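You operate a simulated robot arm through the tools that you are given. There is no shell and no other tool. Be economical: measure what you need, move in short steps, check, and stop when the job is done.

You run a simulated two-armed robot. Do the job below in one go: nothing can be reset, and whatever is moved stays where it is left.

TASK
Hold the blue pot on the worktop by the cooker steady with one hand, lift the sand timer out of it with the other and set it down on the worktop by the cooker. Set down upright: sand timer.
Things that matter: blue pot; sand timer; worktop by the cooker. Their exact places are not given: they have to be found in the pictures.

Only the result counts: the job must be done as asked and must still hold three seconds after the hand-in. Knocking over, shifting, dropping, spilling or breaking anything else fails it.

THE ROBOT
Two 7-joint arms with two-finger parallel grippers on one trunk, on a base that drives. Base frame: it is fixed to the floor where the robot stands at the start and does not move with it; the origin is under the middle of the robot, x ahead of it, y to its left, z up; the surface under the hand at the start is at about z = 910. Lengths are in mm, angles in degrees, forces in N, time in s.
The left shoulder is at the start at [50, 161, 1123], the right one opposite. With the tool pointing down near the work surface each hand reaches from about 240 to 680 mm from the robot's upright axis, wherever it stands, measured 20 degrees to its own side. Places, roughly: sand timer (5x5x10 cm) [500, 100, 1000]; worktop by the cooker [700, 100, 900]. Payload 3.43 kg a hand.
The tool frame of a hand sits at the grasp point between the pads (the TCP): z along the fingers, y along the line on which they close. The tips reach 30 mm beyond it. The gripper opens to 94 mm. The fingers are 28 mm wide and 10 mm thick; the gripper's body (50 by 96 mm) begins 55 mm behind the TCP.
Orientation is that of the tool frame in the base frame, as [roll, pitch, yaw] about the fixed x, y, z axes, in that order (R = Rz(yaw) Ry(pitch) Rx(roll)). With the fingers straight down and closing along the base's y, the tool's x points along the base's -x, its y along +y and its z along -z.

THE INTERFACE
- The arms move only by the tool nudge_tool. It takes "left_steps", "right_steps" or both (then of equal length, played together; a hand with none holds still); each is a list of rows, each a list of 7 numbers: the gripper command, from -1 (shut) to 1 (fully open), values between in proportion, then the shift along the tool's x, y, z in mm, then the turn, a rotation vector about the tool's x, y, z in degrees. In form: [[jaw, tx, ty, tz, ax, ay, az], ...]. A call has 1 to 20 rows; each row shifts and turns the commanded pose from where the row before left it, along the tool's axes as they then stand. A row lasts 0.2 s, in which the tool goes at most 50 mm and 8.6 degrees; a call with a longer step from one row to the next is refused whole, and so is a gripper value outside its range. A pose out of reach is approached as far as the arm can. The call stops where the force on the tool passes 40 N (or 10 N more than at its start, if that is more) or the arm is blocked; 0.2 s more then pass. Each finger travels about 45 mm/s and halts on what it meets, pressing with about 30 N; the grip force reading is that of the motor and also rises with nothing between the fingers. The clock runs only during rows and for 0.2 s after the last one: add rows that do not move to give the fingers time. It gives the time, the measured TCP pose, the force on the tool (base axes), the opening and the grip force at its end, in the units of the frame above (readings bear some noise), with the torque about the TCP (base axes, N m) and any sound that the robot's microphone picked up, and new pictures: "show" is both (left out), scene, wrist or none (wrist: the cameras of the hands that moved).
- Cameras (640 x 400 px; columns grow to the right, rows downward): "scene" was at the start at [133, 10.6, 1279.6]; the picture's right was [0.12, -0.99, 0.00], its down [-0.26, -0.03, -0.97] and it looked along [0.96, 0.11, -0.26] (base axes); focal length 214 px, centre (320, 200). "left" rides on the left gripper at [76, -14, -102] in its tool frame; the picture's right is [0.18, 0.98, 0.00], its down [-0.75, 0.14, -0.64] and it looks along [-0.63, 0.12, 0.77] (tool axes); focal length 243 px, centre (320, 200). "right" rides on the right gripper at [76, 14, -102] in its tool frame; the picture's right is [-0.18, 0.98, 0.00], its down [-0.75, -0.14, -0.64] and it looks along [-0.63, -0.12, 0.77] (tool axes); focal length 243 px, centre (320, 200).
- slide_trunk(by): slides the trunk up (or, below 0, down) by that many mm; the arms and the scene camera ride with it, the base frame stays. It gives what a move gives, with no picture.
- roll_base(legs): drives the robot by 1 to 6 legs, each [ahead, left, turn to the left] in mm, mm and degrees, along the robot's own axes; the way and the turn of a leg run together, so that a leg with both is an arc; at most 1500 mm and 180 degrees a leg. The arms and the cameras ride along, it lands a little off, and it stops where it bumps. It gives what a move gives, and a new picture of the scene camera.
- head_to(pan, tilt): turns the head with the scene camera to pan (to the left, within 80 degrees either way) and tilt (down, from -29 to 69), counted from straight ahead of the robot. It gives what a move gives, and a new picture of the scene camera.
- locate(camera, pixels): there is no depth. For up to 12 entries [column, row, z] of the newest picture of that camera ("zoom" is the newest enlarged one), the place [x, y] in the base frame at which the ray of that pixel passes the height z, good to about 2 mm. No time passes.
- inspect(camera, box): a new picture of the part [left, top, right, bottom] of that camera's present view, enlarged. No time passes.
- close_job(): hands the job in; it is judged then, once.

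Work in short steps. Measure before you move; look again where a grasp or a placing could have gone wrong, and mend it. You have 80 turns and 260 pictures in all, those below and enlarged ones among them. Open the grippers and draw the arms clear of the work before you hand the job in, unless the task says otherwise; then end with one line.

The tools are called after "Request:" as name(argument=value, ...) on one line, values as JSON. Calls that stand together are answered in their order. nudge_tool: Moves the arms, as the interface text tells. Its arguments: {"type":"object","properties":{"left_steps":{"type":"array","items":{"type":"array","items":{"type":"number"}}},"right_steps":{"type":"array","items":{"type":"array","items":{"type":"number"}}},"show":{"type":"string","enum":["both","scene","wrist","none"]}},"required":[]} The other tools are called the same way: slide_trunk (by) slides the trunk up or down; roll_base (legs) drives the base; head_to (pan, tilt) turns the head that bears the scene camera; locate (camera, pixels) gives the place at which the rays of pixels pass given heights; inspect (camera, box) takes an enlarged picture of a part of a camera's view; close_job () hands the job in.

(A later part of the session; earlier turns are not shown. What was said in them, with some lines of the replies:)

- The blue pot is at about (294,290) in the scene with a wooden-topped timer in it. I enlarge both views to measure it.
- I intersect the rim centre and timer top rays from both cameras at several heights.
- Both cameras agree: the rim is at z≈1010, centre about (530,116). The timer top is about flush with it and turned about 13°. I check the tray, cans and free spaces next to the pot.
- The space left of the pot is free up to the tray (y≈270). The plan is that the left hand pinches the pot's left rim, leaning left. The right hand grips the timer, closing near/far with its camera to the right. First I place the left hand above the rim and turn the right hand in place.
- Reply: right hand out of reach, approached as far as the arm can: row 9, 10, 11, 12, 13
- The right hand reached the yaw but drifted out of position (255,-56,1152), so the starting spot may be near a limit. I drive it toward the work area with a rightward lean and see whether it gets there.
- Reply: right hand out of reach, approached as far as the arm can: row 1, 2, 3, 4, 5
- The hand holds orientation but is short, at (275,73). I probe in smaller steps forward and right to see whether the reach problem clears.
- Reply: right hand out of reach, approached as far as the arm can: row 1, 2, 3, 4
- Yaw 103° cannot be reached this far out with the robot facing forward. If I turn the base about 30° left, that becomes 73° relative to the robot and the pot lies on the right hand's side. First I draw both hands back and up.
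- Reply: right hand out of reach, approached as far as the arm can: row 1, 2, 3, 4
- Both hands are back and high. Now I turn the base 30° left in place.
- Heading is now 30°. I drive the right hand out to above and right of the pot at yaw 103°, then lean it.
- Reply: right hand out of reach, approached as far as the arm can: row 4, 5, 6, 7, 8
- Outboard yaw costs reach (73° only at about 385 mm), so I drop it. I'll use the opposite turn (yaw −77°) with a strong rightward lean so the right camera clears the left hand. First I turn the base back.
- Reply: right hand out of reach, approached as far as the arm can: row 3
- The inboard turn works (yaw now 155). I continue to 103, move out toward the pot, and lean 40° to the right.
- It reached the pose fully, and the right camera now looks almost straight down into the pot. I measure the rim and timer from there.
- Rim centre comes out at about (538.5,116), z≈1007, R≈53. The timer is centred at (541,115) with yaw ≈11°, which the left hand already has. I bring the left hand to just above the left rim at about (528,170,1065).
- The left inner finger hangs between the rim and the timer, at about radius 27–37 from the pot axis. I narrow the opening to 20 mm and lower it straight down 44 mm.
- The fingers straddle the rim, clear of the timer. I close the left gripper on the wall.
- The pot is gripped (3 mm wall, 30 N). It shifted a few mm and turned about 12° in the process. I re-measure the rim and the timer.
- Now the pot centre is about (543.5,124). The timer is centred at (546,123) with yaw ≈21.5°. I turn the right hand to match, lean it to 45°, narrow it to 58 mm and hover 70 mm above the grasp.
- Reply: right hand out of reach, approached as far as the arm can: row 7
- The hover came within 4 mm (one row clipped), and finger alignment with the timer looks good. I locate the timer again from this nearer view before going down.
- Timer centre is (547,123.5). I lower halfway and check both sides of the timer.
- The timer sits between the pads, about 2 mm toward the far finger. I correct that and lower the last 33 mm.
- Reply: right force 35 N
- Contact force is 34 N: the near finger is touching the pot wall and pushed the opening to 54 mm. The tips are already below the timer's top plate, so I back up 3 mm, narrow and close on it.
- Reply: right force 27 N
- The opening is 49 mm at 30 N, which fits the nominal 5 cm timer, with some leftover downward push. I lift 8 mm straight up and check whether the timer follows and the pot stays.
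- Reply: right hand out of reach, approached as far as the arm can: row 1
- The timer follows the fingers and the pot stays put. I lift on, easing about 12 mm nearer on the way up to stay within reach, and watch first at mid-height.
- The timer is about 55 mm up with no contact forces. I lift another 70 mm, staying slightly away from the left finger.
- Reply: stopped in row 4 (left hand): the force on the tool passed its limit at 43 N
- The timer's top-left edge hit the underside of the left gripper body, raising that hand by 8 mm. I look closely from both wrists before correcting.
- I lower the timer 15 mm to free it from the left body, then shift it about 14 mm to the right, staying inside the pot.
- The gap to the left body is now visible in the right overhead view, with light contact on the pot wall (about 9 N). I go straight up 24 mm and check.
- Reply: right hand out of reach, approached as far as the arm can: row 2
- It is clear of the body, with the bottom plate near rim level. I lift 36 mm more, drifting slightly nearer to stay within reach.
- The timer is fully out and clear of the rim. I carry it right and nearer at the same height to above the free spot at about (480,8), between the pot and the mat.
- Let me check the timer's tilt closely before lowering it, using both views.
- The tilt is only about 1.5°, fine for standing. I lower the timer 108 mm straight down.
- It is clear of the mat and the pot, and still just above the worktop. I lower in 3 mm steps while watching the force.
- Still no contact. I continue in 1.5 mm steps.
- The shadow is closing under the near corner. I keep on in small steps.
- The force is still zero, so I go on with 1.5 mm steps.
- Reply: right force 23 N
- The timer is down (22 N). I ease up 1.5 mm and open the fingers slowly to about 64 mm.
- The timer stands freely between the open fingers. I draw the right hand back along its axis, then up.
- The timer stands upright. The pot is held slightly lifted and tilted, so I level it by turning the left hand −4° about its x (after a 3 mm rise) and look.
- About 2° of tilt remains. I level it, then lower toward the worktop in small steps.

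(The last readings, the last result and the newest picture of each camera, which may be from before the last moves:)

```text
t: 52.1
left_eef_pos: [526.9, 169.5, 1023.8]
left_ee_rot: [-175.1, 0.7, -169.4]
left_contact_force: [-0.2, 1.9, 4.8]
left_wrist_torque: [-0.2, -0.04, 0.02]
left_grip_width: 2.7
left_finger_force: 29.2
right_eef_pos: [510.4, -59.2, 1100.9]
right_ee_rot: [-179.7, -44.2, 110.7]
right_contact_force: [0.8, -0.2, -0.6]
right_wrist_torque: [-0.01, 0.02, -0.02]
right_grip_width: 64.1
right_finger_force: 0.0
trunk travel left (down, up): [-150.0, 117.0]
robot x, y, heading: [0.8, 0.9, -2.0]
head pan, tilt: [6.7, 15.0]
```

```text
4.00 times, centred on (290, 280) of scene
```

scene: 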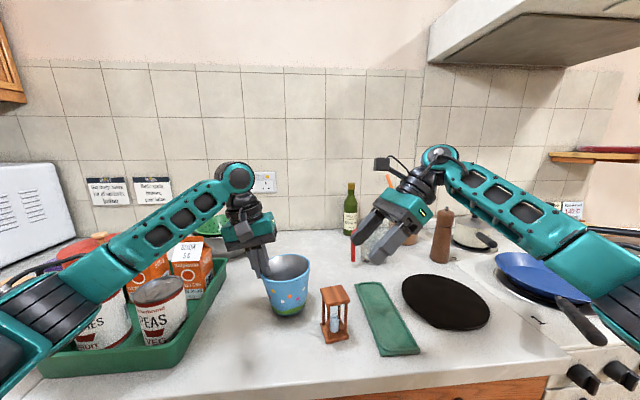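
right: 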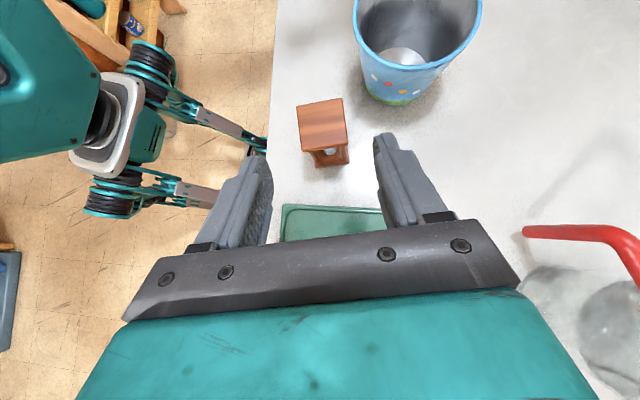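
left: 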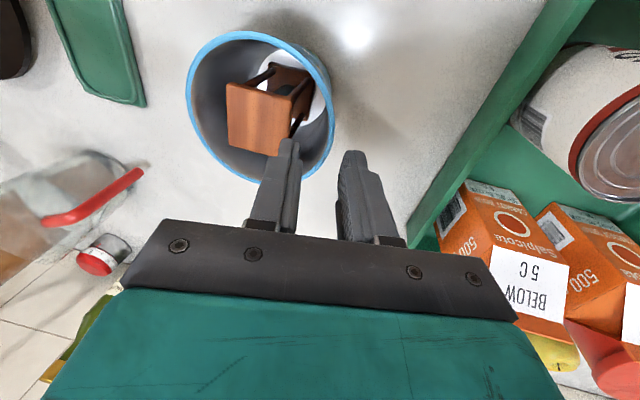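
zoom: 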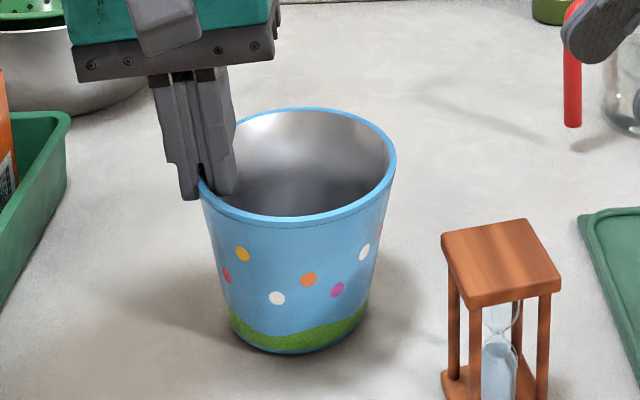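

The pot bottom has touched down (about 5 N). I lower 1 mm more and open the left fingers slowly.

Request:
nudge_tool(left_steps=[[-1, 0, 0.1, 1, 0, 0, 0], [-0.9, 0, 0, 0, 0, 0, 0], [-0.8, 0, 0, 0, 0, 0, 0], [-0.65, 0, 0, 0, 0, 0, 0], [-0.574, 0, 0, 0, 0, 0, 0], [-0.574, 0, 0, 0, 0, 0, 0]], show="wrist")

Request:
inspect(camera="scene", box=[240, 230, 340, 330])

```text
t: 53.5
left_eef_pos: [527.3, 168.5, 1021.4]
left_ee_rot: [-175.2, 0.6, -169.4]
left_contact_force: [-0.6, 0.6, 0.1]
left_wrist_torque: [0.02, 0.01, -0.02]
left_grip_width: 20.2
left_finger_force: 0.2
right_eef_pos: [509.7, -59.6, 1100.0]
right_ee_rot: [-179.5, -44.2, 110.6]
right_contact_force: [-0.1, 0.4, 0.3]
right_wrist_torque: [-0.02, -0.02, -0.01]
right_grip_width: 64.1
right_finger_force: 0.1
trunk travel left (down, up): [-150.0, 117.0]
robot x, y, heading: [0.8, 0.4, -1.7]
head pan, tilt: [6.7, 15.0]
```

left: 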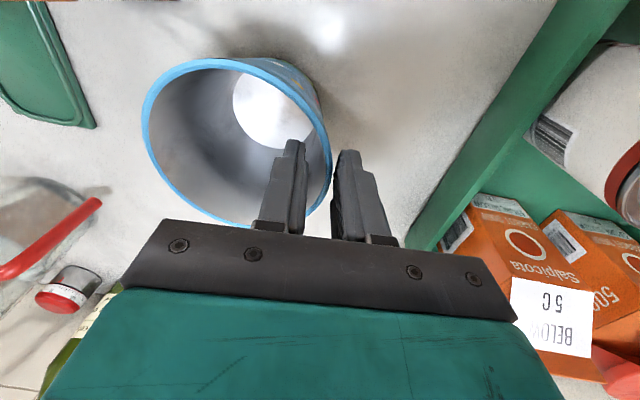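

```text
4.00 times, centred on (290, 280) of scene
```

zoom: 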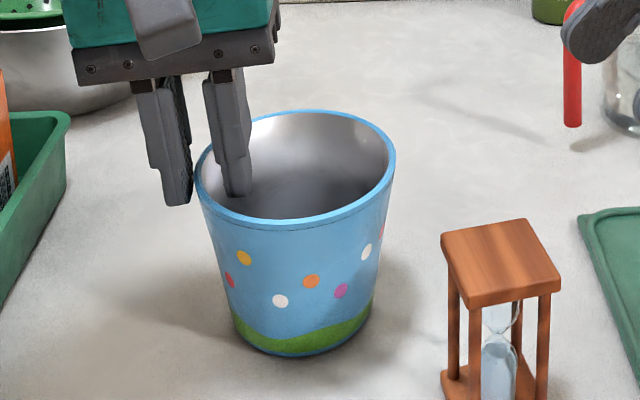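

The pot stands by itself. I raise the left hand straight up and pull both arms clear, then open the grippers.

Request:
nudge_tool(left_steps=[[-0.574, 0, -1.5, -17, 0, 0, 0], [-0.574, 0, -1.7, -20, 0, 0, 0], [-0.574, 0, -1.7, -20, 0, 0, 0], [-0.4, 0, 0, -35, 0, 0, 0], [0, 20, 5, -30, 0, 0, 0], [0.5, 35, 8, 0, 0, 0, 0], [1, 35, 8, 0, 0, 0, 0], [1, 0, 0, 0, 0, 0, 0], [1, 0, 0, 0, 0, 0, 0]], right_steps=[[0.36, 10, 0, -15, 0, 0, 0], [0.36, 10, 0, -15, 0, 0, 0], [0.36, 10, 0, -15, 0, 0, 0], [0.36, -15, -15, -20, 0, 0, 0], [0.6, -15, -15, -20, 0, 0, 0], [1, 0, 0, 0, 0, 0, 0], [1, 0, 0, 0, 0, 0, 0], [1, 0, 0, 0, 0, 0, 0], [1, 0, 0, 0, 0, 0, 0]])

Request:
inspect(camera="scene", box=[220, 230, 400, 370])

```text
t: 55.5
left_eef_pos: [432.2, 178.3, 1141.4]
left_ee_rot: [-175.2, 0.6, -169.4]
left_contact_force: [0.3, 0.3, 0.3]
left_wrist_torque: [0.0, 0.02, -0.01]
left_grip_width: 93.8
left_finger_force: 0.0
right_eef_pos: [503.1, -122.9, 1161.4]
right_ee_rot: [-179.6, -44.2, 110.6]
right_contact_force: [-0.1, 0.3, 0.4]
right_wrist_torque: [0.04, -0.01, -0.01]
right_grip_width: 94.2
right_finger_force: 0.0
trunk travel left (down, up): [-150.0, 117.0]
robot x, y, heading: [0.2, -0.2, -1.7]
head pan, tilt: [6.7, 15.0]
```

scene: 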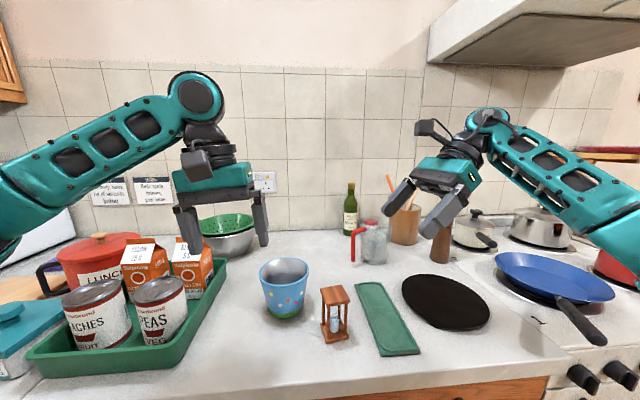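
right: 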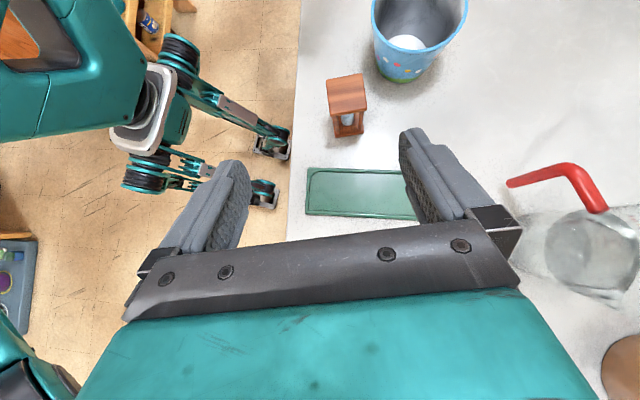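
left: 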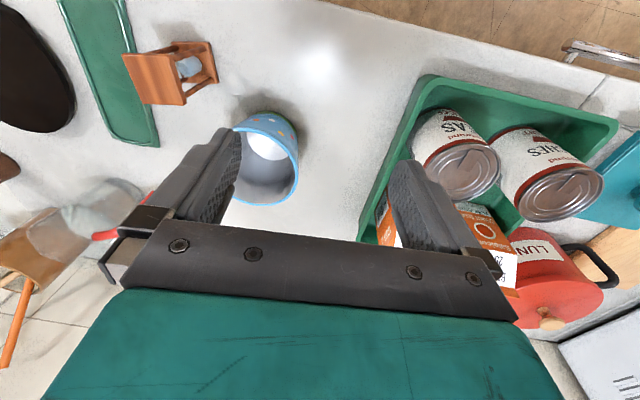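

```text
2.86 times, centred on (310, 300) of scene
```

zoom: 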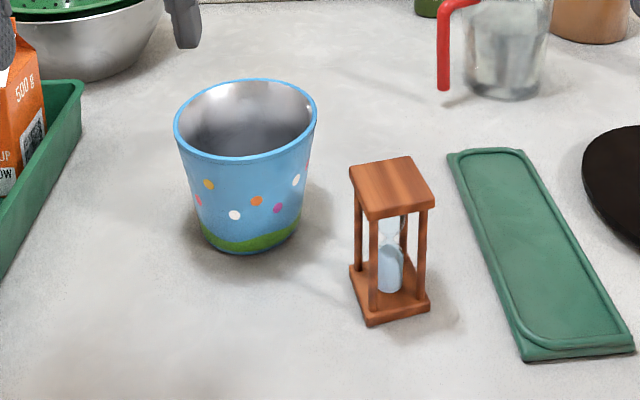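

The pot and the timer both stand upright on the worktop. The arms are clear, the grippers are open and nothing else has moved, so I hand in the job.

Request:
close_job()

```text
The job is handed in.
```

The sand timer is out of the blue pot and stands upright on the worktop at about (483, 8), between the pot and the green mat. While the left hand held it, the pot shifted and turned slightly, and it was raised about 7 mm when the timer caught that hand; I set it back level within a few millimetres of where it started.
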